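You operate a simulated robot arm through the tools that you are given. There is no shell and no other tool. Be economical: measure what you need, move in short steps, check, and stop when the job is done.

You run a simulated robot arm. Do the job below in one go: nothing can be reset, and whatever is moved stays where it is left.

Task
Brew the black tea at the heat and minutes printed on its basket.
Fine: basket in the pot, switch on, one press of BREW, wait for READY; pour nothing, spout stays back; leave the tea maker on.

Only the result counts: the job must be done as asked and must still hold three seconds after the hand-in. Knocking over, shifting, dropping, spilling or breaking anything else fails it.

Robot
A 7-joint arm with a two-finger parallel gripper, fixed in place. Base frame: the origin is at the foot of the arm, x ahead of it, y to its left, z up; the work surface is at about z = 0.004. Units: m, degrees, N and s.
With the tool pointing down near the work surface it reaches from about 0.22 to 0.58 m from the base axis. Its first joint turns from -66.0 to 66.0 degrees. Payload 2.5 kg.
Tool frame: the origin (TCP) lies between the finger pads and is the grasp point; the fingertips stand 0.023 m ahead of it; z points along the fingers, y is the line along which they close. Largest opening 0.094 m; finger width 0.038, thickness 0.01; the body of the gripper, 0.054 by 0.096 m, starts 0.039 m behind the TCP.
Orientation is that of the tool frame in the base frame, as a unit quaternion [x, y, z, w]. With the fingers straight down and closing along the base's y, the tool's x points along the base's -x, its y along +y and its z along -z.

Tools
- The arm moves only by the tool apply_moves. Its argument "steps" is a list of rows, each a list of 7 numbers: the shift along the tool's x, y, z in m, then the turn, a rotation vector about the tool's x, y, z in degrees, then the finger opening in m, from 0 to 0.094. In form: [[dx, dy, dz, wx, wy, wz, gripper], ...]. A call has 1 to 20 rows; each row shifts and turns the commanded pose from where the row before left it, along the tool's axes as they then stand. Each row takes 0.2 s and may step no farther than 0.05 m and 8.6 degrees from the row before; otherwise, or with a gripper value out of range, the whole call is refused. A pose out of reach is approached as far as the arm can. The call stops where the force on the tool passes 90 N (or 10 N more than at its start, if that is more) or the arm is blocked; 0.2 s more then pass. The fingers move at their own pace (about 0.108 m/s each) and stop on an object; they squeeze with about 44 N. The grip force told is the motor's: it shows also when the fingers shut on nothing. Time passes only in rows, and 0.2 s behind the last, so rows that do not move let the fingers close. The reply holds the time, the measured pose of the TCP, the force on the tool along the base axes, the opening and the grip force, in the units named above and with some noise.
- Cameras (640 x 400 px; columns grow to the right, rows downward): "scene" is fixed at [0.1175, -0.401, 0.5566]; the picture's right is [0.86, -0.50, 0.00], its down [-0.23, -0.39, -0.89] and it looks along [0.45, 0.77, -0.45] (base axes); focal length 287 px, centre (320, 200). "wrist" rides on the gripper at [0.086, 0.016, -0.074] in the tool frame; the picture's right is [-0.18, 0.98, 0.00], its down [-0.58, -0.11, -0.81] and it looks along [-0.79, -0.15, 0.59] (tool axes); focal length 243 px, centre (320, 200). There is no depth. A picture from a camera that has moved, and an enlarged one, comes with that camera's place and axes in the base frame and with its lens.
- snapshot(camera): a new picture of that camera. No time passes.
- zoom(camera, box): a new picture of the part [left, top, right, bottom] of that camera's present view, enlarged. No time passes.
- close_job(): hands the job in; it is judged then, once.

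Go step by step. Nothing tells you positions but the pictures and the camera data: compare them with the known pose of the tool, close in by small moves and look again before you grip or let go. The budget is 120 turns and 64 pictures, counting those below and the enlarged ones. Unless the task says otherwise, let go and move clear before handing in, and close with one line.

The tools are called after "Emit:" as a command line: name --pt "numbers of a row" for each row, then --argument value for the rest, lists and objects as JSON in quotes. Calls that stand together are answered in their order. apply_moves: Moves the arm, as the interface text tells. Its arguments: {"type":"object","properties":{"steps":{"type":"array","items":{"type":"array","items":{"type":"number"}}}},"required":["steps"]} The other tools are called the same way: snapshot (camera) takes a picture; zoom (camera, box) takes an enlarged picture of a part of a camera's view; close_job () hands the job in.

At the start:

```text
t: 0.0
eef_pos: [0.306, 0.2596, 0.4619]
tcp_rot: [-0.001, 1.0, 0.0, 0.0]
contact_force: [-0.1, 0.6, 0.1]
gripper_width: 0.0939
grip_force: 0.0
```

scene: 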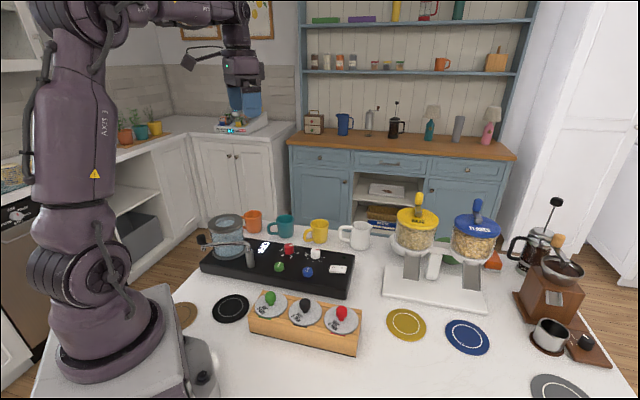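
wrist: 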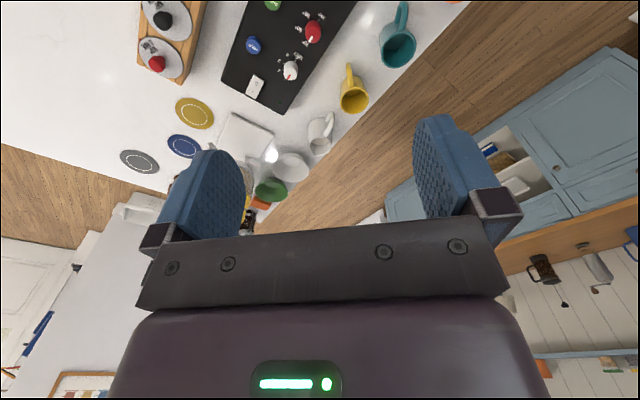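

I see the tea maker (black tray with glass pot, knobs, buttons) and a wooden rack with three baskets (green, black, red knobs). I'll zoom in on both to read the labels.

Emit:
zoom --camera "scene" --box '[190, 200, 370, 312]'

Emit:
zoom --camera "scene" --box '[240, 280, 370, 361]'

Emit:
zoom --camera "wrist" --box '[130, 0, 370, 150]'

```text
3.56 times, centred on (280, 256) of scene
camera zoom: at [0.1175, -0.401, 0.5566], right [0.86, -0.5, 0.0], down [-0.23, -0.39, -0.89], along [0.45, 0.77, -0.45], focal length 1019 px, centre (462, 1)
```

zoom: 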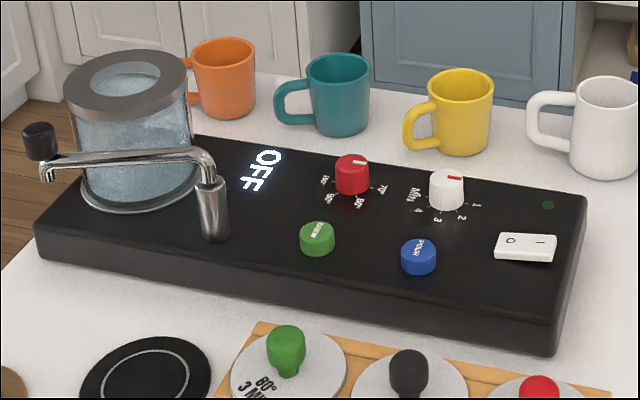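

```text
4.92 times, centred on (305, 320) of scene
camera zoom: at [0.1175, -0.401, 0.5566], right [0.86, -0.5, 0.0], down [-0.23, -0.39, -0.89], along [0.45, 0.77, -0.45], focal length 1411 px, centre (394, -393)
```

zoom: 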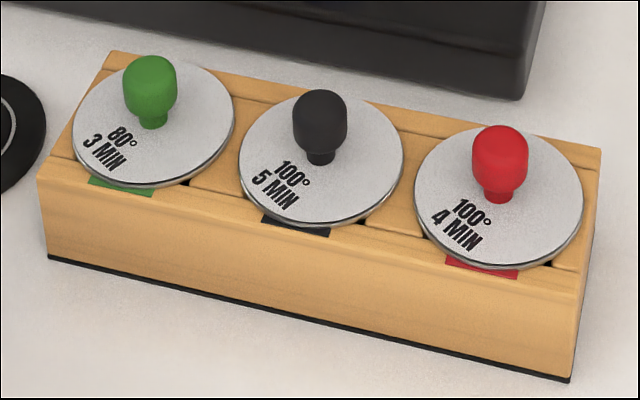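

```text
2.67 times, centred on (250, 75) of wrist
camera zoom: at [0.2202, 0.2753, 0.5361], right [0.18, 0.98, 0.0], down [0.58, -0.11, 0.81], along [0.79, -0.15, -0.59], focal length 647 px, centre (507, 533)
```

zoom: 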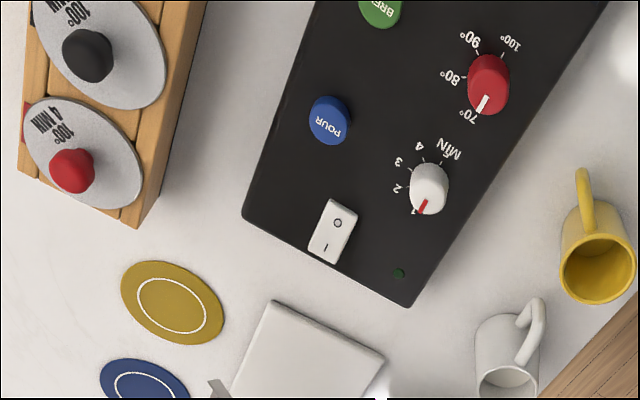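

The black basket reads 100°, 5 MIN, and the heat dial currently points to 70°, the minutes dial to 1. I'll tilt the wrist camera for a better top view of the machine.

Emit:
apply_moves --pt "0.03 0 0 0 8 0 0.09" --pt "0.03 0 0 0 8 0 0.09" --pt "0.03 0 0 0 8 0 0.09" --pt "0 0 0 0 8 0 0.09" --pt "0 0 0 0 0 0 0.09"

Emit:
snapshot --camera "wrist"

```text
t: 1.2
eef_pos: [0.2179, 0.2584, 0.4739]
tcp_rot: [-0.001, 0.961, -0.001, -0.276]
contact_force: [0.0, 0.3, 0.3]
gripper_width: 0.09
grip_force: 0.1
```

```text
58 pictures are left
camera wrist: at [0.1847, 0.2748, 0.583], right [0.16, 0.98, -0.1], down [0.92, -0.11, 0.37], along [0.36, -0.15, -0.92], focal length 243 px, centre (320, 200)
```

wrist: 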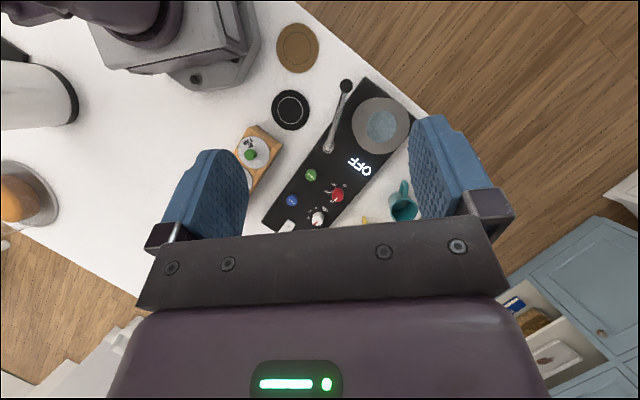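

Emit:
zoom --camera "wrist" --box '[230, 70, 420, 235]'

Emit:
zoom --camera "wrist" --box '[270, 160, 370, 235]'

```text
2.42 times, centred on (325, 152) of wrist
camera zoom: at [0.1847, 0.2748, 0.583], right [0.16, 0.98, -0.1], down [0.92, -0.11, 0.37], along [0.36, -0.15, -0.92], focal length 588 px, centre (308, 315)
```

zoom: 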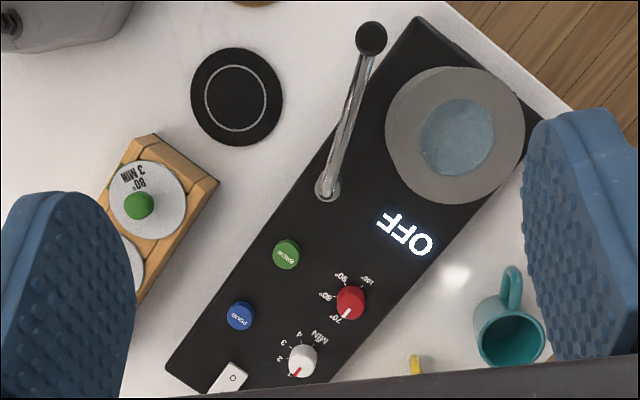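

```text
5.33 times, centred on (320, 198) of wrist
camera zoom: at [0.1847, 0.2748, 0.583], right [0.16, 0.98, -0.1], down [0.92, -0.11, 0.37], along [0.36, -0.15, -0.92], focal length 1294 px, centre (320, 213)
```

zoom: 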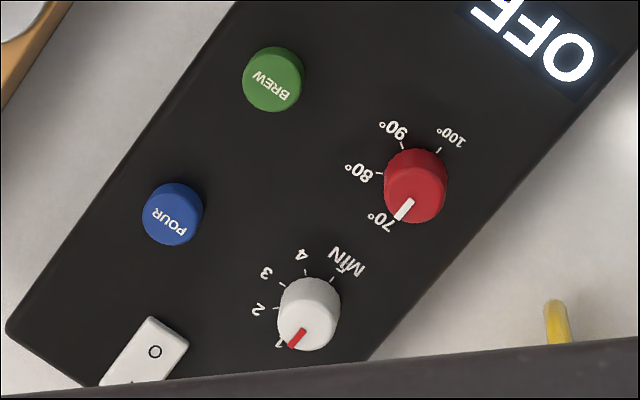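

Pot opening is at about (0.237, 0.330, 0.135), black basket knob about (0.316, 0.003, 0.076), the heat dial about (0.384, 0.231), the minutes dial about (0.441, 0.176); the spout is clear of the pot. I'll level the tool and go above the black basket.

Emit:
apply_moves --pt "0 0 0 0 -8 0 0.06" --pt "0 0 0 0 -8 0 0.06" --pt "0 0 0 0 -8 0 0.06" --pt "0 0 0 0 -8 0 0.06" --pt "-0.0123 -0.032 0.03 0 0 0 0.06" --pt "-0.0123 -0.032 0.03 0 0 0 0.06" --pt "-0.0123 -0.032 0.03 0 0 0 0.06" --pt "-0.0123 -0.032 0.03 0 0 0 0.06" --pt "-0.0123 -0.032 0.03 0 0 0 0.06" --pt "-0.0123 -0.032 0.03 0 0 0 0.06" --pt "-0.0123 -0.032 0.03 0 0 0 0.06" --pt "-0.0123 -0.032 0.03 0 0 0 0.06" --pt "0 0 0.03 0 0 0 0.06" --pt "0 0 0 0 0 0 0.06"

Emit:
snapshot --camera "wrist"

Emit:
snapshot --camera "scene"

```text
t: 4.2
eef_pos: [0.3168, 0.0042, 0.2047]
tcp_rot: [-0.001, 1.0, 0.0, 0.0]
contact_force: [0.5, 0.1, -0.8]
gripper_width: 0.0602
grip_force: 0.1
```

```text
55 pictures are left
camera wrist: at [0.2311, 0.0196, 0.2781], right [0.18, 0.98, 0.0], down [0.58, -0.11, 0.81], along [0.79, -0.15, -0.59], focal length 243 px, centre (320, 200)
```

wrist: 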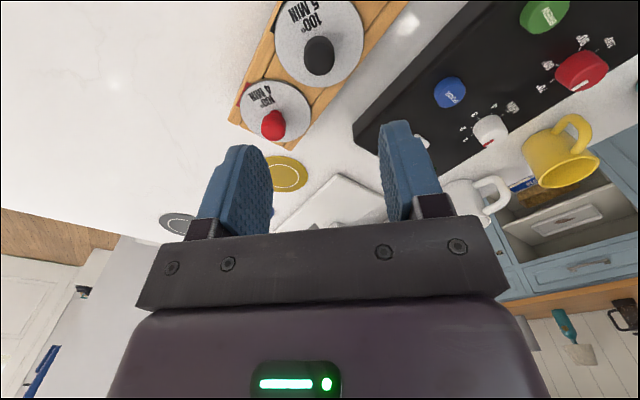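

```text
54 pictures are left
```

scene: 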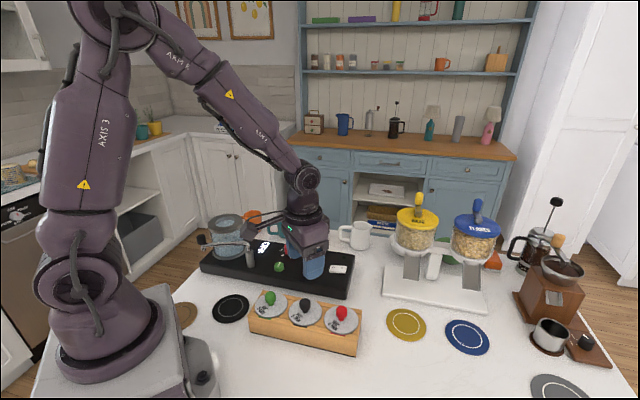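

The black knob lines up with my estimate. Lowering to z 0.125 to check alignment.

Emit:
apply_moves --pt "0 0 0.04 0 0 0 0.06" --pt "0 0 0.04 0 0 0 0.06" --pt "0 0 0 0 0 0 0.06"

Emit:
zoom --camera "wrist" --box '[200, 60, 440, 210]'

Emit:
zoom --camera "scene" --box '[230, 240, 390, 360]'

```text
t: 5.0
eef_pos: [0.3154, 0.0039, 0.1245]
tcp_rot: [0.0, 1.0, 0.0, 0.0]
contact_force: [-0.1, 0.6, -0.9]
gripper_width: 0.0599
grip_force: 0.1
```

```text
2.67 times, centred on (320, 135) of wrist
camera zoom: at [0.23, 0.0195, 0.1986], right [0.18, 0.98, 0.0], down [0.58, -0.11, 0.81], along [0.79, -0.15, -0.59], focal length 647 px, centre (320, 373)
```

zoom: 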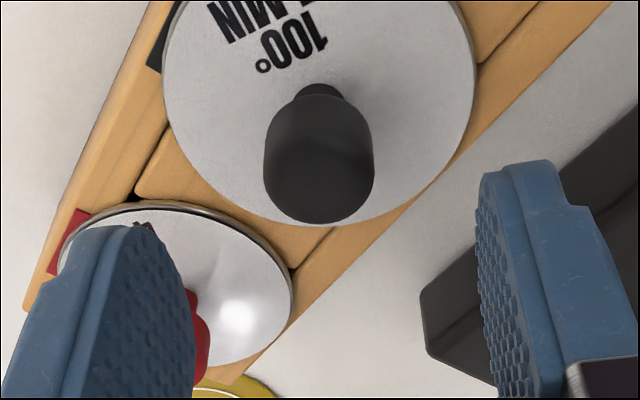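

```text
3.33 times, centred on (310, 300) of scene
camera zoom: at [0.1175, -0.401, 0.5566], right [0.86, -0.5, 0.0], down [-0.23, -0.39, -0.89], along [0.45, 0.77, -0.45], focal length 956 px, centre (353, -133)
```

zoom: 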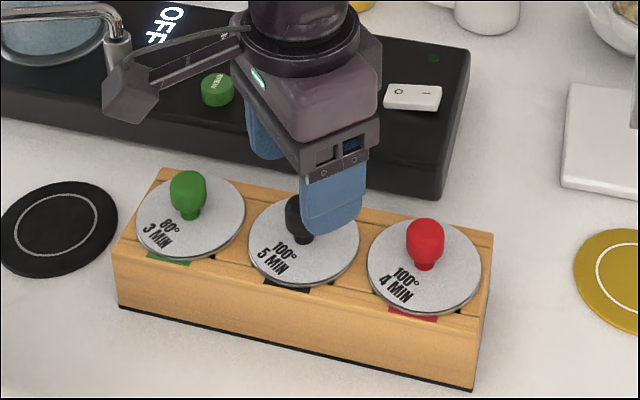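

Aligned; lid at z≈0.047, knob to ≈0.085. Descending to TCP z 0.075 and gripping.

Emit:
apply_moves --pt "0 -0.0008 0.025 0 0 0 0.06" --pt "0 0 0.0235 0 0 0 0.06" --pt "0 0 0 0 0 0 0.06" --pt "0 0 0 0 0 0 0.02" --pt "0 0 0 0 0 0 0.01" --pt "0 0 0 0 0 0 0.01" --pt "0 0 0 0 0 0 0.01"

```text
t: 5.8
eef_pos: [0.317, 0.0019, 0.0797]
tcp_rot: [-0.001, 1.0, 0.001, 0.0]
contact_force: [-5.5, -0.3, 19.4]
gripper_width: 0.06
grip_force: 0.1
stopped in row 3: the force on the tool passed its limit (the readings are from after the stop); the commanded pose is now the measured one
```

The tips touched something at TCP z≈0.08 (the lid, slightly higher than I figured). Backing off 3 mm and gripping.

Emit:
apply_moves --pt "0 0 -0.003 0 0 0 0.06" --pt "0 0 0 0 0 0 0.06"

Emit:
zoom --camera "wrist" --box '[200, 60, 440, 210]'

Emit:
zoom --camera "scene" --box '[230, 240, 390, 360]'

```text
t: 6.4
eef_pos: [0.3171, 0.003, 0.082]
tcp_rot: [0.0, 1.0, 0.0, -0.001]
contact_force: [0.0, 0.0, 0.2]
gripper_width: 0.0603
grip_force: 0.0
```

```text
2.67 times, centred on (320, 135) of wrist
camera zoom: at [0.2309, 0.0184, 0.1563], right [0.18, 0.98, 0.0], down [0.58, -0.11, 0.81], along [0.79, -0.15, -0.59], focal length 647 px, centre (320, 373)
```

zoom: 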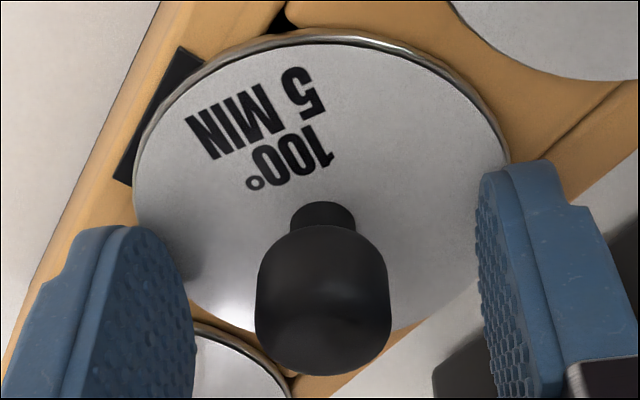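

```text
3.33 times, centred on (310, 300) of scene
camera zoom: at [0.1175, -0.401, 0.5566], right [0.86, -0.5, 0.0], down [-0.23, -0.39, -0.89], along [0.45, 0.77, -0.45], focal length 956 px, centre (353, -133)
```

zoom: 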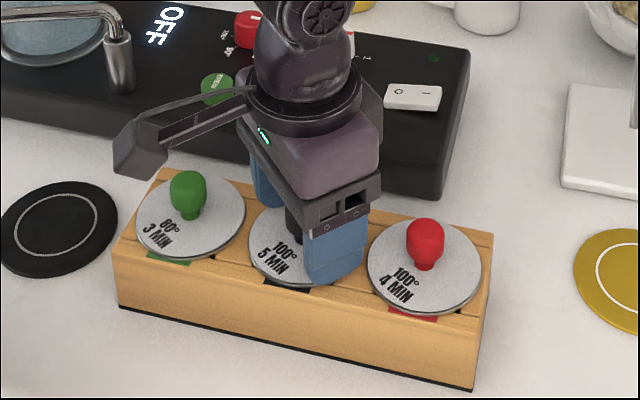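

Lid at about z 0.055, knob sits between the fingers, ~3 mm closer to the base than the TCP. I'll shift and close.

Emit:
apply_moves --pt "0.003 0.0005 0 0 0 0 0.06" --pt "0 0 0 0 0 0 0.03" --pt "0 0 0 0 0 0 0.01" --pt "0 0 0 0 0 0 0.01" --pt "0 0 0 0 0 0 0.01"

Emit:
apply_moves --pt "0 0 -0.01 0 0 0 0.01" --pt "0 0 -0.02 0 0 0 0.01" --pt "0 0 -0.03 0 0 0 0.01" --pt "0 0 -0.04 0 0 0 0.01" --pt "0 0 -0.04 0 0 0 0.01" --pt "0 0 -0.04 0 0 0 0.01" --pt "0 0 0 0 0 0 0.01"

Emit:
snapshot --camera "scene"

```text
t: 7.6
eef_pos: [0.314, 0.004, 0.0819]
tcp_rot: [-0.001, 1.0, 0.0, 0.0]
contact_force: [0.2, 1.9, 1.5]
gripper_width: 0.0222
grip_force: 43.9
```

```text
t: 9.2
eef_pos: [0.3151, 0.0013, 0.2619]
tcp_rot: [-0.001, 1.0, 0.0, 0.0]
contact_force: [-0.3, 0.3, -0.6]
gripper_width: 0.01
grip_force: 0.0
```

```text
49 pictures are left
```

scene: 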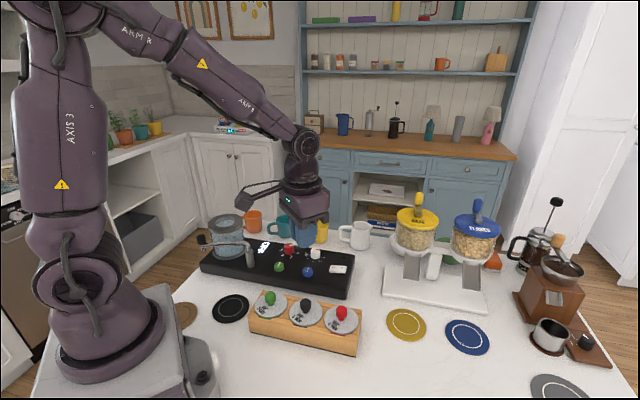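

The knob slipped out and the basket appears still in the rack. Let me check that it is undisturbed.

Emit:
zoom --camera "scene" --box '[240, 280, 370, 361]'

Emit:
zoom --camera "wrist" --box '[200, 0, 440, 150]'

```text
4.92 times, centred on (305, 320) of scene
camera zoom: at [0.1175, -0.401, 0.5566], right [0.86, -0.5, 0.0], down [-0.23, -0.39, -0.89], along [0.45, 0.77, -0.45], focal length 1411 px, centre (394, -393)
```

zoom: 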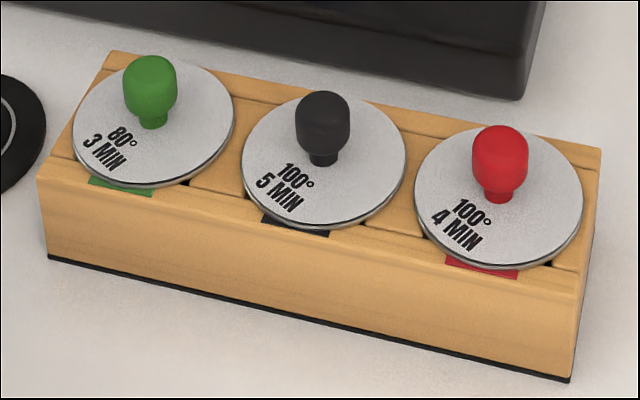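

```text
2.67 times, centred on (320, 75) of wrist
camera zoom: at [0.2293, 0.0175, 0.3367], right [0.18, 0.98, 0.0], down [0.58, -0.11, 0.81], along [0.79, -0.15, -0.59], focal length 647 px, centre (320, 533)
```

zoom: 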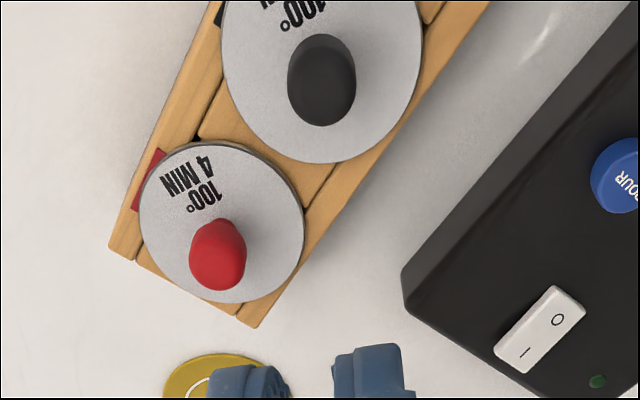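

The basket is seated with at most a millimetre of shift. I'll grip lower and lift slowly, watching the grip.

Emit:
apply_moves --pt "0.001 0.0015 0.045 0 0 0 0.05" --pt "0 0 0.045 0 0 0 0.05" --pt "0 0 0.045 0 0 0 0.05" --pt "0 0 0.035 0 0 0 0.05" --pt "0 0 0.008 0 0 0 0.05" --pt "0 0 0.003 0 0 0 0.05" --pt "0 0 0 0 0 0 0.05"

Emit:
zoom --camera "wrist" --box '[200, 60, 440, 210]'

```text
t: 10.8
eef_pos: [0.314, 0.0037, 0.0809]
tcp_rot: [-0.001, 1.0, 0.0, 0.0]
contact_force: [-0.6, -0.4, -0.6]
gripper_width: 0.0503
grip_force: 0.1
```

```text
2.67 times, centred on (320, 135) of wrist
camera zoom: at [0.2271, 0.0199, 0.1553], right [0.18, 0.98, 0.0], down [0.58, -0.11, 0.81], along [0.79, -0.15, -0.59], focal length 647 px, centre (320, 373)
```

zoom: 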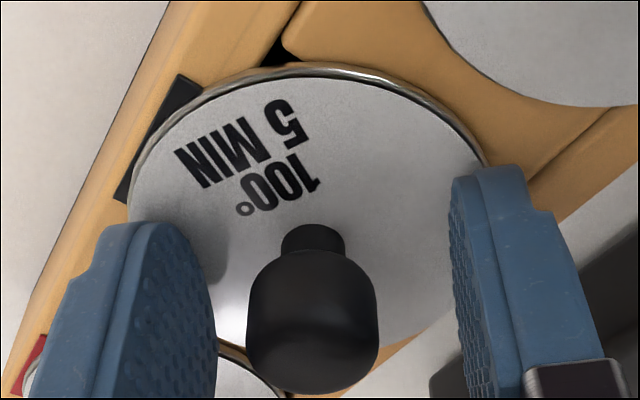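

The knob sits ~2–3 mm toward −y; centring, closing, then a slow 1 cm lift.

Emit:
apply_moves --pt "0 -0.0025 0.0005 0 0 0 0.05" --pt "0 0 0 0 0 0 0.03" --pt "0 0 0 0 0 0 0.0" --pt "0 0 0 0 0 0 0.0" --pt "0 0 0 0 0 0 0.0" --pt "0 0 0 0 0 0 0.0" --pt "0 0 -0.002 0 0 0 0.0" --pt "0 0 -0.002 0 0 0 0.0" --pt "0 0 -0.003 0 0 0 0.0" --pt "0 0 -0.003 0 0 0 0.0"

Emit:
zoom --camera "wrist" --box '[200, 60, 440, 210]'

```text
t: 13.0
eef_pos: [0.3124, 0.0022, 0.0903]
tcp_rot: [0.0, 1.0, 0.0, -0.001]
contact_force: [-0.2, 0.4, -0.5]
gripper_width: 0.022
grip_force: 44.4
```

```text
2.67 times, centred on (320, 135) of wrist
camera zoom: at [0.2267, 0.0179, 0.1648], right [0.18, 0.98, 0.0], down [0.58, -0.11, 0.81], along [0.79, -0.15, -0.59], focal length 647 px, centre (320, 373)
```

zoom: 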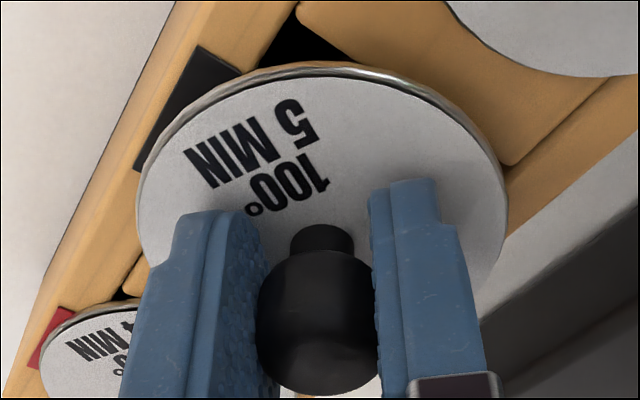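

The basket is coming up with the grip. Continuing to lift gently.

Emit:
apply_moves --pt "0 0 -0.005 0 0 0 0.0" --pt "0 0 -0.005 0 0 0 0.0" --pt "0 0 -0.006 0 0 0 0.0" --pt "0 0 -0.008 0 0 0 0.0" --pt "0 0 -0.008 0 0 0 0.0" --pt "0 0 -0.008 0 0 0 0.0" --pt "0 0 -0.008 0 0 0 0.0"

Emit:
zoom --camera "scene" --box '[230, 220, 390, 360]'

```text
t: 14.6
eef_pos: [0.3121, 0.0029, 0.1388]
tcp_rot: [-0.001, 1.0, 0.001, -0.001]
contact_force: [0.0, 0.7, -0.1]
gripper_width: 0.0219
grip_force: 43.8
```

```text
2.86 times, centred on (310, 290) of scene
camera zoom: at [0.1175, -0.401, 0.5566], right [0.86, -0.5, 0.0], down [-0.23, -0.39, -0.89], along [0.45, 0.77, -0.45], focal length 819 px, centre (349, -57)
```

zoom: 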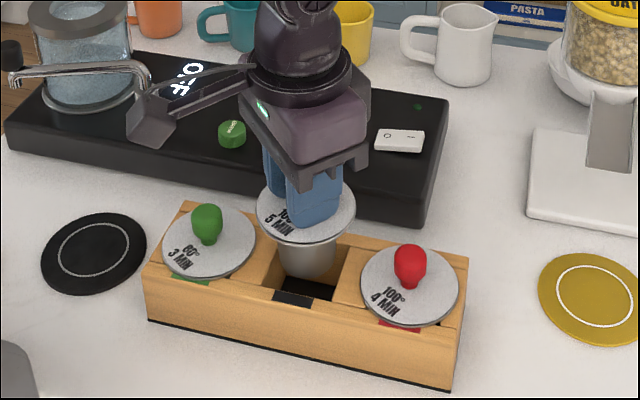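

The basket is held and level. Lifting on to z≈0.27.

Emit:
apply_moves --pt "0 0 -0.012 0 0 0 0.0" --pt "0 0 -0.02 0 0 0 0.0" --pt "0 0 -0.02 0 0 0 0.0" --pt "0 0 -0.02 0 0 0 0.0" --pt "0 0 -0.02 0 0 0 0.0" --pt "0 0 -0.02 0 0 0 0.0" --pt "0 0 -0.012 0 0 0 0.0" --pt "0 0 0 0 0 0 0.0"

Emit:
apply_moves --pt "0.002 0.01 0 0 0 0 0.0" --pt "0.004 0.018 0 0 0 0 0.0" --pt "0.005 0.022 0 0 0 0 0.0" --pt "0.005 0.022 0 0 0 0 0.0" --pt "0.005 0.022 0 0 0 0 0.0" --pt "0.005 0.022 0 0 0 0 0.0" --pt "0.005 0.022 0 0 0 0 0.0" --pt "0.005 0.022 0 0 0 0 0.0" --pt "0.005 0.022 0 0 0 0 0.0" --pt "0.005 0.022 0 0 0 0 0.0" --pt "0.005 0.022 0 0 0 0 0.0" --pt "0.005 0.022 0 0 0 0 0.0" --pt "0.005 0.022 0 0 0 0 0.0" --pt "0.005 0.022 0 0 0 0 0.0" --pt "0.005 0.018 0 0 0 0 0.0" --pt "0.004 0.01 0 0 0 0 0.0" --pt "0 0.007 0 0 0 0 0.0" --pt "0 0 0 0 0 0 0.0"

Emit:
snapshot --camera "wrist"

Emit:
zoom --camera "scene" --box '[170, 150, 330, 290]'

```text
t: 16.4
eef_pos: [0.3135, 0.0028, 0.262]
tcp_rot: [0.0, 1.0, 0.0, 0.0]
contact_force: [-0.1, 1.0, -0.6]
gripper_width: 0.0218
grip_force: 44.2
```

```text
t: 20.2
eef_pos: [0.2364, 0.3296, 0.263]
tcp_rot: [-0.001, 1.0, -0.001, 0.0]
contact_force: [-0.4, 0.2, -0.9]
gripper_width: 0.0216
grip_force: 44.0
```

```text
43 pictures are left
camera wrist: at [0.1515, 0.3446, 0.3368], right [0.18, 0.98, 0.0], down [0.58, -0.11, 0.81], along [0.79, -0.15, -0.59], focal length 243 px, centre (320, 200)
```

wrist: 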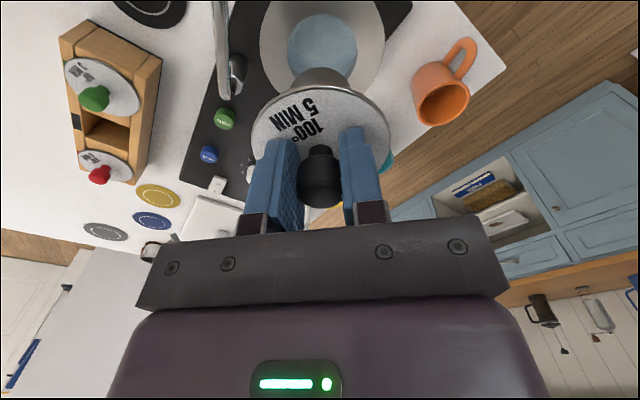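

```text
2.86 times, centred on (250, 220) of scene
camera zoom: at [0.1175, -0.401, 0.5566], right [0.86, -0.5, 0.0], down [-0.23, -0.39, -0.89], along [0.45, 0.77, -0.45], focal length 819 px, centre (520, 143)
```

zoom: 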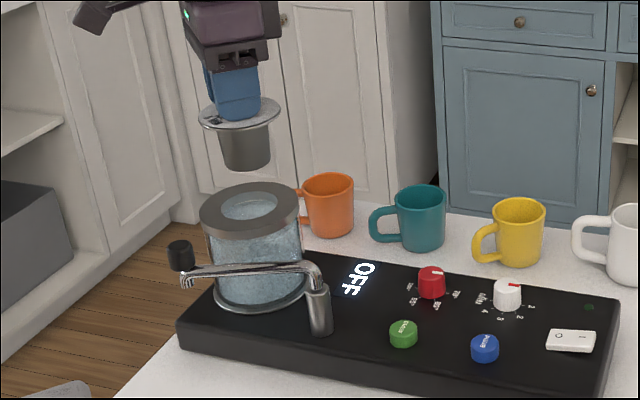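

The basket hangs above the pot and its tapered body looks smaller than the opening. Enlarging to refine the hole's centre.

Emit:
zoom --camera "wrist" --box '[240, 0, 400, 100]'

Emit:
zoom --camera "scene" --box '[190, 165, 270, 265]'

```text
4.00 times, centred on (320, 50) of wrist
camera zoom: at [0.1515, 0.3446, 0.3368], right [0.18, 0.98, 0.0], down [0.58, -0.11, 0.81], along [0.79, -0.15, -0.59], focal length 970 px, centre (320, 800)
```

zoom: 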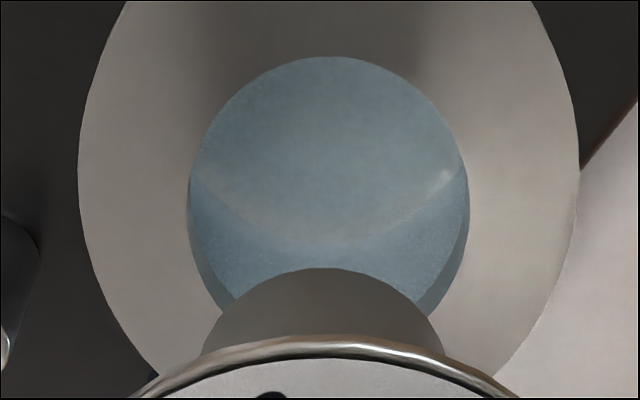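

```text
4.00 times, centred on (230, 215) of scene
camera zoom: at [0.1175, -0.401, 0.5566], right [0.86, -0.5, 0.0], down [-0.23, -0.39, -0.89], along [0.45, 0.77, -0.45], focal length 1147 px, centre (680, 140)
```

zoom: 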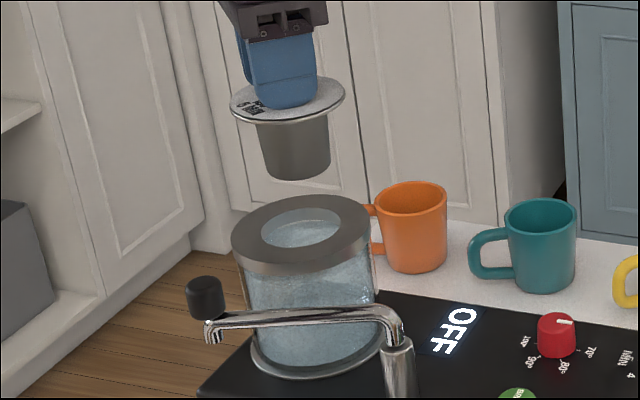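

Basket seems ~4 mm too far in +x relative to the hole. Correcting and lowering until the basket bottom is just above the rim, then re-checking.

Emit:
apply_moves --pt "0.0045 0.001 0 0 0 0 0.0" --pt "0 0 0.012 0 0 0 0.0" --pt "0 0 0.012 0 0 0 0.0" --pt "0 0 0.012 0 0 0 0.0" --pt "0 0 0 0 0 0 0.0"

Emit:
zoom --camera "wrist" --box '[240, 0, 400, 100]'

Emit:
zoom --camera "scene" --box '[190, 190, 270, 250]'

```text
t: 21.4
eef_pos: [0.2332, 0.3295, 0.2275]
tcp_rot: [0.0, 1.0, -0.001, 0.0]
contact_force: [0.0, -1.5, -0.1]
gripper_width: 0.0222
grip_force: 44.0
```

```text
4.00 times, centred on (320, 50) of wrist
camera zoom: at [0.1468, 0.3453, 0.3007], right [0.18, 0.98, 0.0], down [0.58, -0.11, 0.81], along [0.79, -0.15, -0.59], focal length 970 px, centre (320, 800)
```

zoom: 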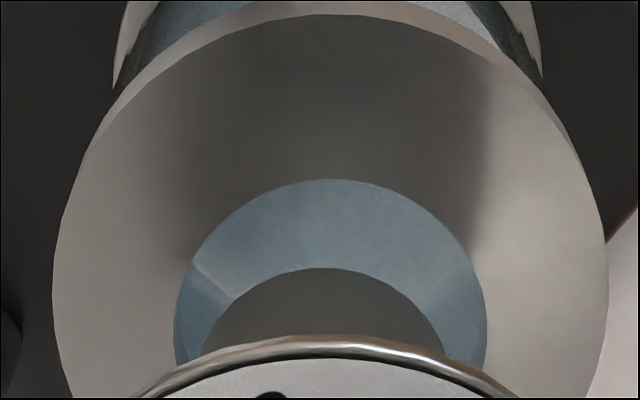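

```text
6.67 times, centred on (230, 220) of scene
camera zoom: at [0.1175, -0.401, 0.5566], right [0.86, -0.5, 0.0], down [-0.23, -0.39, -0.89], along [0.45, 0.77, -0.45], focal length 1911 px, centre (920, 67)
```

zoom: 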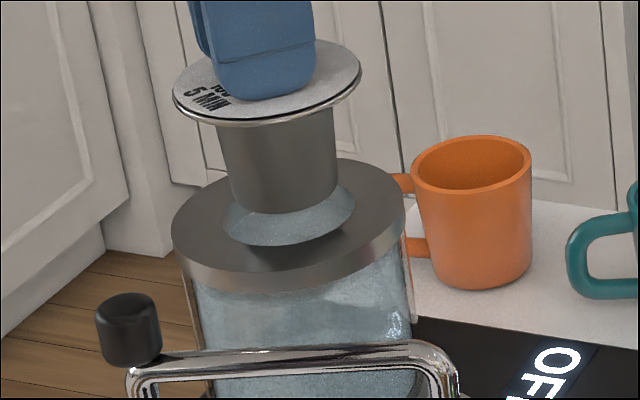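

Alignment is within a couple of millimetres. A small nudge and gentle lowering.

Emit:
apply_moves --pt "-0.0015 0.001 0.006 0 0 0 0.0" --pt "0 0 0.008 0 0 0 0.0" --pt "0 0 0.008 0 0 0 0.0" --pt "0 0 0.008 0 0 0 0.0" --pt "0 0 0 0 0 0 0.0"

Emit:
zoom --camera "wrist" --box '[240, 0, 400, 100]'

Emit:
zoom --camera "scene" --box '[190, 190, 270, 250]'

```text
t: 22.6
eef_pos: [0.2347, 0.33, 0.1977]
tcp_rot: [-0.002, 1.0, 0.0, 0.0]
contact_force: [0.3, -0.1, -1.4]
gripper_width: 0.0218
grip_force: 43.9
```

```text
4.00 times, centred on (320, 50) of wrist
camera zoom: at [0.1485, 0.3462, 0.2709], right [0.18, 0.98, 0.0], down [0.58, -0.11, 0.81], along [0.79, -0.15, -0.59], focal length 970 px, centre (320, 800)
```

zoom: 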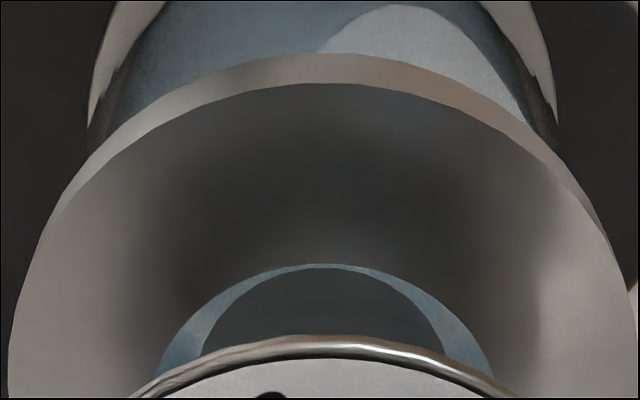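

```text
6.67 times, centred on (230, 220) of scene
camera zoom: at [0.1175, -0.401, 0.5566], right [0.86, -0.5, 0.0], down [-0.23, -0.39, -0.89], along [0.45, 0.77, -0.45], focal length 1911 px, centre (920, 67)
```

zoom: 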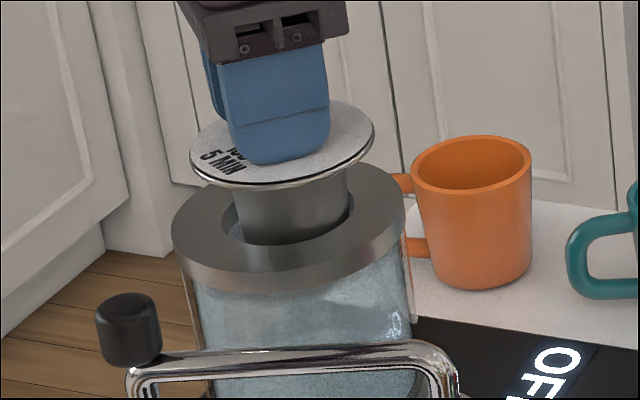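

The basket bottom is inside the opening with margin all around. Continuing down until the lid seats.

Emit:
apply_moves --pt "0.001 0.0006 0.008 0 0 0 0.0" --pt "0 0 0.008 0 0 0 0.0" --pt "0 0 0.007 0 0 0 0.0" --pt "0 0 0.004 0 0 0 0.0" --pt "0 0 0 0 0 0 0.0"

Emit:
zoom --camera "scene" --box '[190, 190, 270, 250]'

```text
t: 23.8
eef_pos: [0.2342, 0.3307, 0.1702]
tcp_rot: [-0.001, 1.0, -0.001, 0.0]
contact_force: [0.1, 0.2, -0.3]
gripper_width: 0.022
grip_force: 43.8
```

```text
6.67 times, centred on (230, 220) of scene
camera zoom: at [0.1175, -0.401, 0.5566], right [0.86, -0.5, 0.0], down [-0.23, -0.39, -0.89], along [0.45, 0.77, -0.45], focal length 1911 px, centre (920, 67)
```

zoom: 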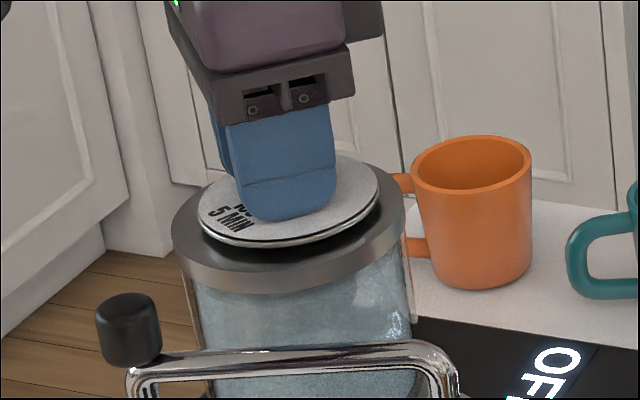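

Nearly seated. A few more millimetres in small steps.

Emit:
apply_moves --pt "0 0 0.002 0 0 0 0.0" --pt "0 0 0.002 0 0 0 0.0" --pt "0 0 0.0015 0 0 0 0.0" --pt "0 0 0 0 0 0 0.0"

Emit:
zoom --camera "scene" --box '[190, 190, 270, 250]'

```text
t: 24.8
eef_pos: [0.2335, 0.3318, 0.1654]
tcp_rot: [0.0, 1.0, -0.001, 0.0]
contact_force: [-8.0, -12.3, 28.5]
gripper_width: 0.0217
grip_force: 43.8
```

```text
6.67 times, centred on (230, 220) of scene
camera zoom: at [0.1174, -0.4011, 0.5565], right [0.86, -0.5, 0.0], down [-0.23, -0.39, -0.89], along [0.45, 0.77, -0.45], focal length 1911 px, centre (920, 67)
```

zoom: 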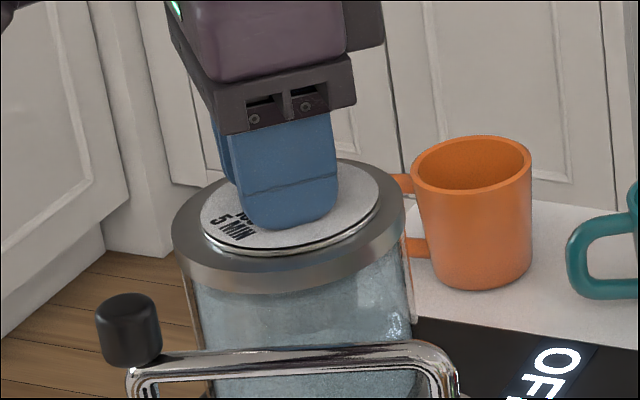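

The lid is seated on the ring. Relaxing upward by 1 mm, releasing, and rising clear.

Emit:
apply_moves --pt "0 0 -0.001 0 0 0 0.02" --pt "0 0 0 0 0 0 0.04" --pt "0 0 0 0 0 0 0.05" --pt "0 0 0 0 0 0 0.05" --pt "0 0 -0.01 0 0 0 0.05" --pt "0 0 -0.03 0 0 0 0.05" --pt "0 0 -0.04 0 0 0 0.05" --pt "0 0 -0.04 0 0 0 0.05" --pt "0 0 0 0 0 0 0.05"

Emit:
snapshot --camera "scene"

Emit:
zoom --camera "scene" --box '[190, 190, 270, 250]'

```text
t: 26.8
eef_pos: [0.2328, 0.3321, 0.2861]
tcp_rot: [-0.001, 1.0, 0.0, -0.001]
contact_force: [0.0, 0.1, 0.0]
gripper_width: 0.0499
grip_force: 0.0
```

```text
33 pictures are left
```

scene: 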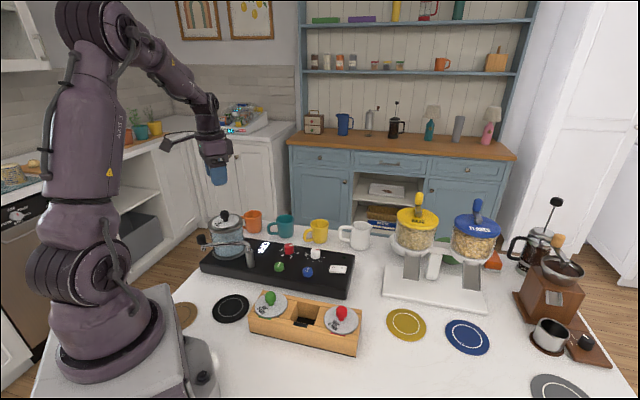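

```text
6.67 times, centred on (230, 220) of scene
camera zoom: at [0.1175, -0.401, 0.5566], right [0.86, -0.5, 0.0], down [-0.23, -0.39, -0.89], along [0.45, 0.77, -0.45], focal length 1911 px, centre (920, 67)
```

zoom: 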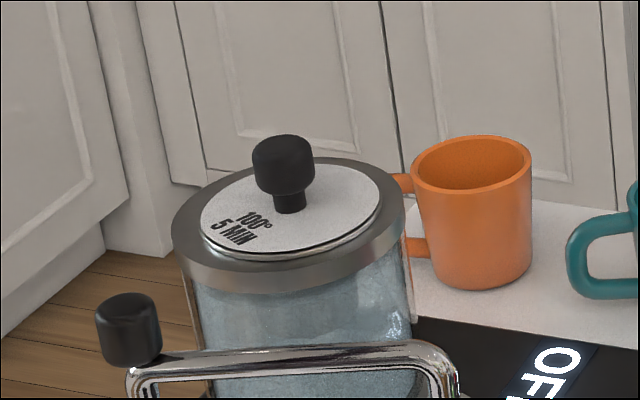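

Basket is properly seated and the rest is undisturbed. Next the heat dial: move over it, pre-turn the wrist −90° so I can then turn 180° clockwise.

Emit:
apply_moves --pt "-0.0302 -0.0202 0 0 0 0 0.05" --pt "-0.0302 -0.0202 0 0 0 0 0.05" --pt "-0.0302 -0.0202 0 0 0 0 0.05" --pt "-0.0302 -0.0202 0 0 0 0 0.05" --pt "-0.0302 -0.0202 0 0 0 0 0.05" --pt "0 0 0.02 0 0 -8.2 0.05" --pt "0 0 0.02 0 0 -8.2 0.05" --pt "0 0 0.02 0 0 -8.2 0.05" --pt "0 0 0.02 0 0 -8.2 0.05" --pt "0 0 0.02 0 0 -8.2 0.05" --pt "0 0 0.02 0 0 -8.2 0.05" --pt "0 0 0 0 0 -8.2 0.05" --pt "0 0 0 0 0 -8.2 0.05" --pt "0 0 0 0 0 -8.2 0.05" --pt "0 0 0 0 0 -8.2 0.05" --pt "0 0 0 0 0 -8.0 0.05" --pt "0 0 0 0 0 0 0.05"

Emit:
snapshot --camera "wrist"

```text
t: 30.4
eef_pos: [0.3836, 0.2304, 0.1648]
tcp_rot: [0.709, -0.705, 0.001, 0.0]
contact_force: [-0.2, -0.3, 0.5]
gripper_width: 0.0502
grip_force: 0.1
```

```text
31 pictures are left
camera wrist: at [0.3692, 0.1436, 0.2395], right [-0.98, 0.18, 0.0], down [0.11, 0.58, 0.81], along [0.15, 0.79, -0.59], focal length 243 px, centre (320, 200)
```

wrist: 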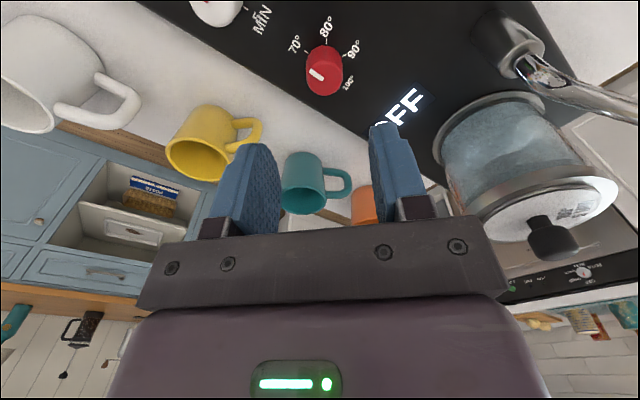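

Emit:
zoom --camera "wrist" --box '[230, 0, 410, 120]'

```text
3.33 times, centred on (320, 60) of wrist
camera zoom: at [0.3692, 0.1436, 0.2395], right [-0.98, 0.18, 0.0], down [0.11, 0.58, 0.81], along [0.15, 0.79, -0.59], focal length 809 px, centre (320, 667)
```

zoom: 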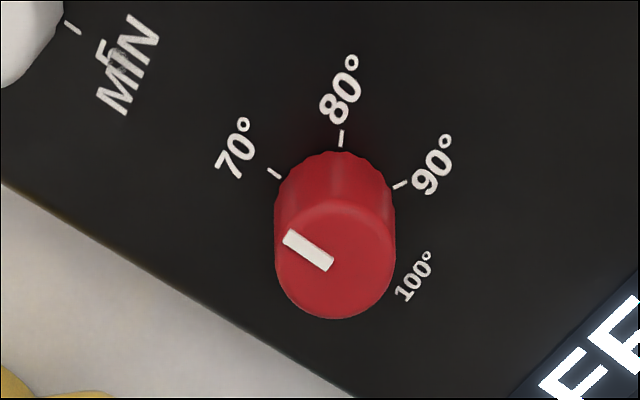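

The heat dial points to 70°, ticks are 60° apart, so 100° is 180° clockwise. The dial centre is at about (0.3826, 0.2319), top at z≈0.065. Descending to grip.

Emit:
apply_moves --pt "-0.0015 0.001 0.03 0 0 0 0.05" --pt "0 0 0.03 0 0 0 0.05" --pt "0 0 0.02 0 0 0 0.05" --pt "0 0 0.01 0 0 0 0.05" --pt "0 0 0 0 0 0 0.05"

Emit:
zoom --camera "wrist" --box '[200, 100, 440, 250]'

```text
t: 31.6
eef_pos: [0.384, 0.2321, 0.0756]
tcp_rot: [0.708, -0.706, -0.001, -0.001]
contact_force: [0.2, -0.1, 0.0]
gripper_width: 0.0502
grip_force: 0.1
```

```text
2.67 times, centred on (320, 175) of wrist
camera zoom: at [0.3678, 0.1457, 0.1492], right [-0.98, 0.18, 0.0], down [0.11, 0.58, 0.81], along [0.15, 0.79, -0.59], focal length 647 px, centre (320, 267)
```

zoom: 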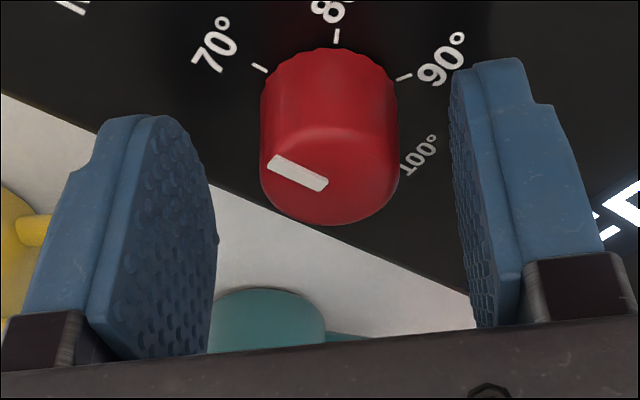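

Centred; lowering 3 mm, closing, and turning the first part.

Emit:
apply_moves --pt "0 -0.001 0.003 0 0 0 0.05" --pt "0 0 0 0 0 0 0.02" --pt "0 0 0 0 0 0 0.02" --pt "0 0 0 0 0 0 0.02" --pt "0 0 0 0 0 8.2 0.02" --pt "0 0 0 0 0 8.2 0.02" --pt "0 0 0 0 0 8.2 0.02" --pt "0 0 0 0 0 8.2 0.02" --pt "0 0 0 0 0 8.2 0.02" --pt "0 0 0 0 0 8.2 0.02" --pt "0 0 0 0 0 8.2 0.02" --pt "0 0 0 0 0 0 0.02"

Emit:
zoom --camera "wrist" --box '[200, 100, 440, 250]'

Emit:
zoom --camera "scene" --box '[190, 190, 370, 310]'

```text
t: 34.2
eef_pos: [0.381, 0.233, 0.0703]
tcp_rot: [-0.281, 0.96, 0.0, -0.006]
contact_force: [-32.8, 2.4, 9.9]
gripper_width: 0.0266
grip_force: 44.7
```

```text
2.67 times, centred on (320, 175) of wrist
camera zoom: at [0.3011, 0.1998, 0.1468], right [-0.38, 0.93, 0.0], down [0.56, 0.22, 0.8], along [0.74, 0.3, -0.6], focal length 647 px, centre (320, 267)
```

zoom: 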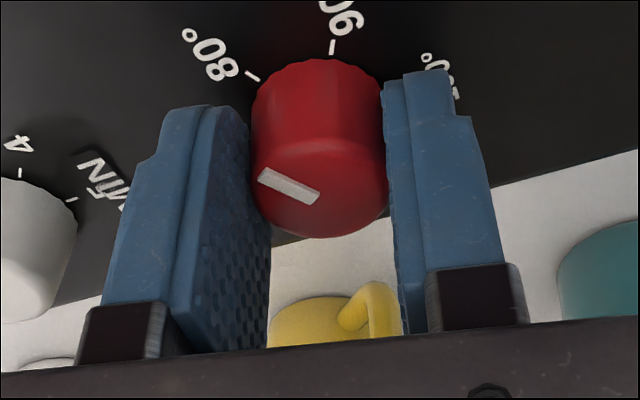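

```text
3.33 times, centred on (280, 250) of scene
camera zoom: at [0.1175, -0.401, 0.5565], right [0.86, -0.5, 0.0], down [-0.23, -0.39, -0.89], along [0.45, 0.77, -0.45], focal length 956 px, centre (453, 33)
```

zoom: 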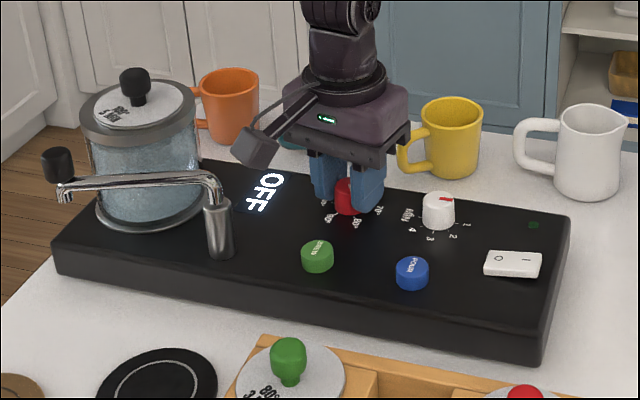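

The dial turns with the grip, but there is sideways force: my TCP is slightly off its axis. Opening to re-centre.

Emit:
apply_moves --pt "0 0 0 0 0 0 0.045" --pt "0 0 0 0 0 0 0.045" --pt "0 0 0 0 0 0 0.045"

Emit:
zoom --camera "wrist" --box '[200, 100, 440, 250]'

```text
t: 35.0
eef_pos: [0.3855, 0.2326, 0.0718]
tcp_rot: [-0.281, 0.96, 0.0, -0.001]
contact_force: [0.1, 0.0, 0.2]
gripper_width: 0.0451
grip_force: 0.0
```

```text
2.67 times, centred on (320, 175) of wrist
camera zoom: at [0.3041, 0.1988, 0.1468], right [-0.38, 0.93, 0.0], down [0.55, 0.22, 0.81], along [0.75, 0.3, -0.59], focal length 647 px, centre (320, 267)
```

zoom: 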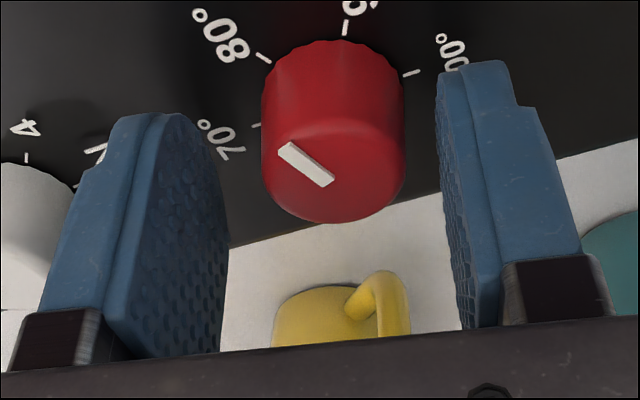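

The dial now points to about 80°. Re-centring 4 mm toward the base and gripping again, then turning another ~60°.

Emit:
apply_moves --pt "0.0034 0.0022 0 0 0 0 0.045" --pt "0 0 0 0 0 0 0.045" --pt "0 0 0 0 0 0 0.02" --pt "0 0 0 0 0 0 0.02" --pt "0 0 0 0 0 0 0.02"

Emit:
apply_moves --pt "0 0 0 0 0 7.5 0.02" --pt "0 0 0 0 0 7.5 0.02" --pt "0 0 0 0 0 7.5 0.02" --pt "0 0 0 0 0 7.5 0.02" --pt "0 0 0 0 0 7.5 0.02" --pt "0 0 0 0 0 7.5 0.02" --pt "0 0 0 0 0 7.5 0.02" --pt "0 0 0 0 0 7.5 0.02" --pt "0 0 0 0 0 0 0.02"

```text
t: 36.2
eef_pos: [0.3799, 0.2325, 0.071]
tcp_rot: [-0.282, 0.959, 0.001, 0.0]
contact_force: [-2.3, 4.4, -2.5]
gripper_width: 0.027
grip_force: 45.5
```

```text
t: 38.2
eef_pos: [0.3805, 0.2351, 0.0723]
tcp_rot: [0.235, 0.972, 0.002, 0.0]
contact_force: [-2.3, 20.4, -1.4]
gripper_width: 0.027
grip_force: 45.0
```

Forces suggest the axis is about 2–3 mm more in +y. Nudging and turning the remaining 60°.

Emit:
apply_moves --pt "0.0011 0.0022 0 0 0 0 0.02" --pt "0 0 0 0 0 7.5 0.02" --pt "0 0 0 0 0 7.5 0.02" --pt "0 0 0 0 0 7.5 0.02" --pt "0 0 0 0 0 7.5 0.02" --pt "0 0 0 0 0 7.5 0.02" --pt "0 0 0 0 0 7.5 0.02" --pt "0 0 0 0 0 7.5 0.02" --pt "0 0 0 0 0 7.5 0.02" --pt "0 0 0 0 0 0 0.02"

Emit:
apply_moves --pt "0 0 0 0 0 0 0.05" --pt "0 0 0 0 0 0 0.05" --pt "0 0 -0.03 0 0 0 0.05" --pt "0 0 -0.04 0 0 0 0.05" --pt "0 0 -0.04 0 0 0 0.05" --pt "0 0 -0.02 0 0 0 0.05"

Emit:
zoom --camera "wrist" --box '[200, 0, 440, 150]'

Emit:
zoom --camera "scene" --box '[250, 220, 370, 295]'

```text
t: 40.4
eef_pos: [0.381, 0.2325, 0.0726]
tcp_rot: [0.692, 0.722, 0.0, 0.001]
contact_force: [9.5, 1.6, 0.7]
gripper_width: 0.0262
grip_force: 44.9
```

```text
t: 41.8
eef_pos: [0.3815, 0.2353, 0.2015]
tcp_rot: [0.691, 0.723, 0.0, 0.0]
contact_force: [0.9, 0.1, 0.1]
gripper_width: 0.0499
grip_force: 0.0
```

```text
2.67 times, centred on (320, 75) of wrist
camera zoom: at [0.3932, 0.3219, 0.2756], right [0.99, -0.14, 0.0], down [-0.08, -0.59, 0.81], along [-0.11, -0.8, -0.59], focal length 647 px, centre (320, 533)
```

zoom: 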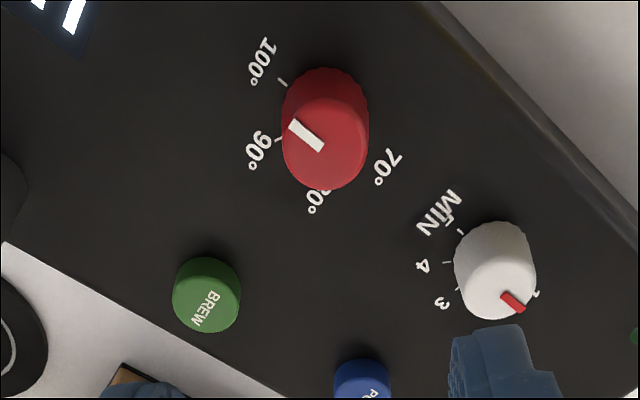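

```text
5.33 times, centred on (310, 258) of scene
camera zoom: at [0.1175, -0.401, 0.5566], right [0.86, -0.5, 0.0], down [-0.23, -0.39, -0.89], along [0.45, 0.77, -0.45], focal length 1529 px, centre (373, -107)
```

zoom: 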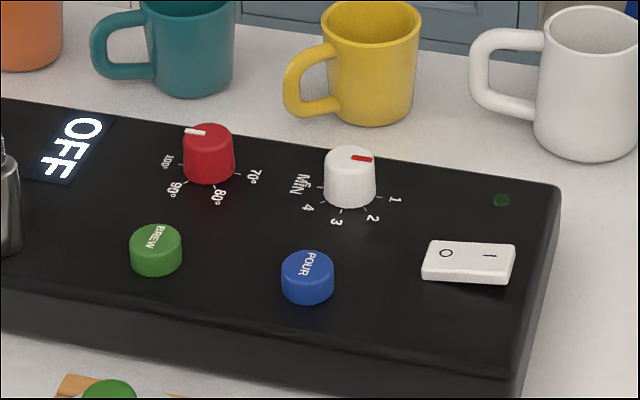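

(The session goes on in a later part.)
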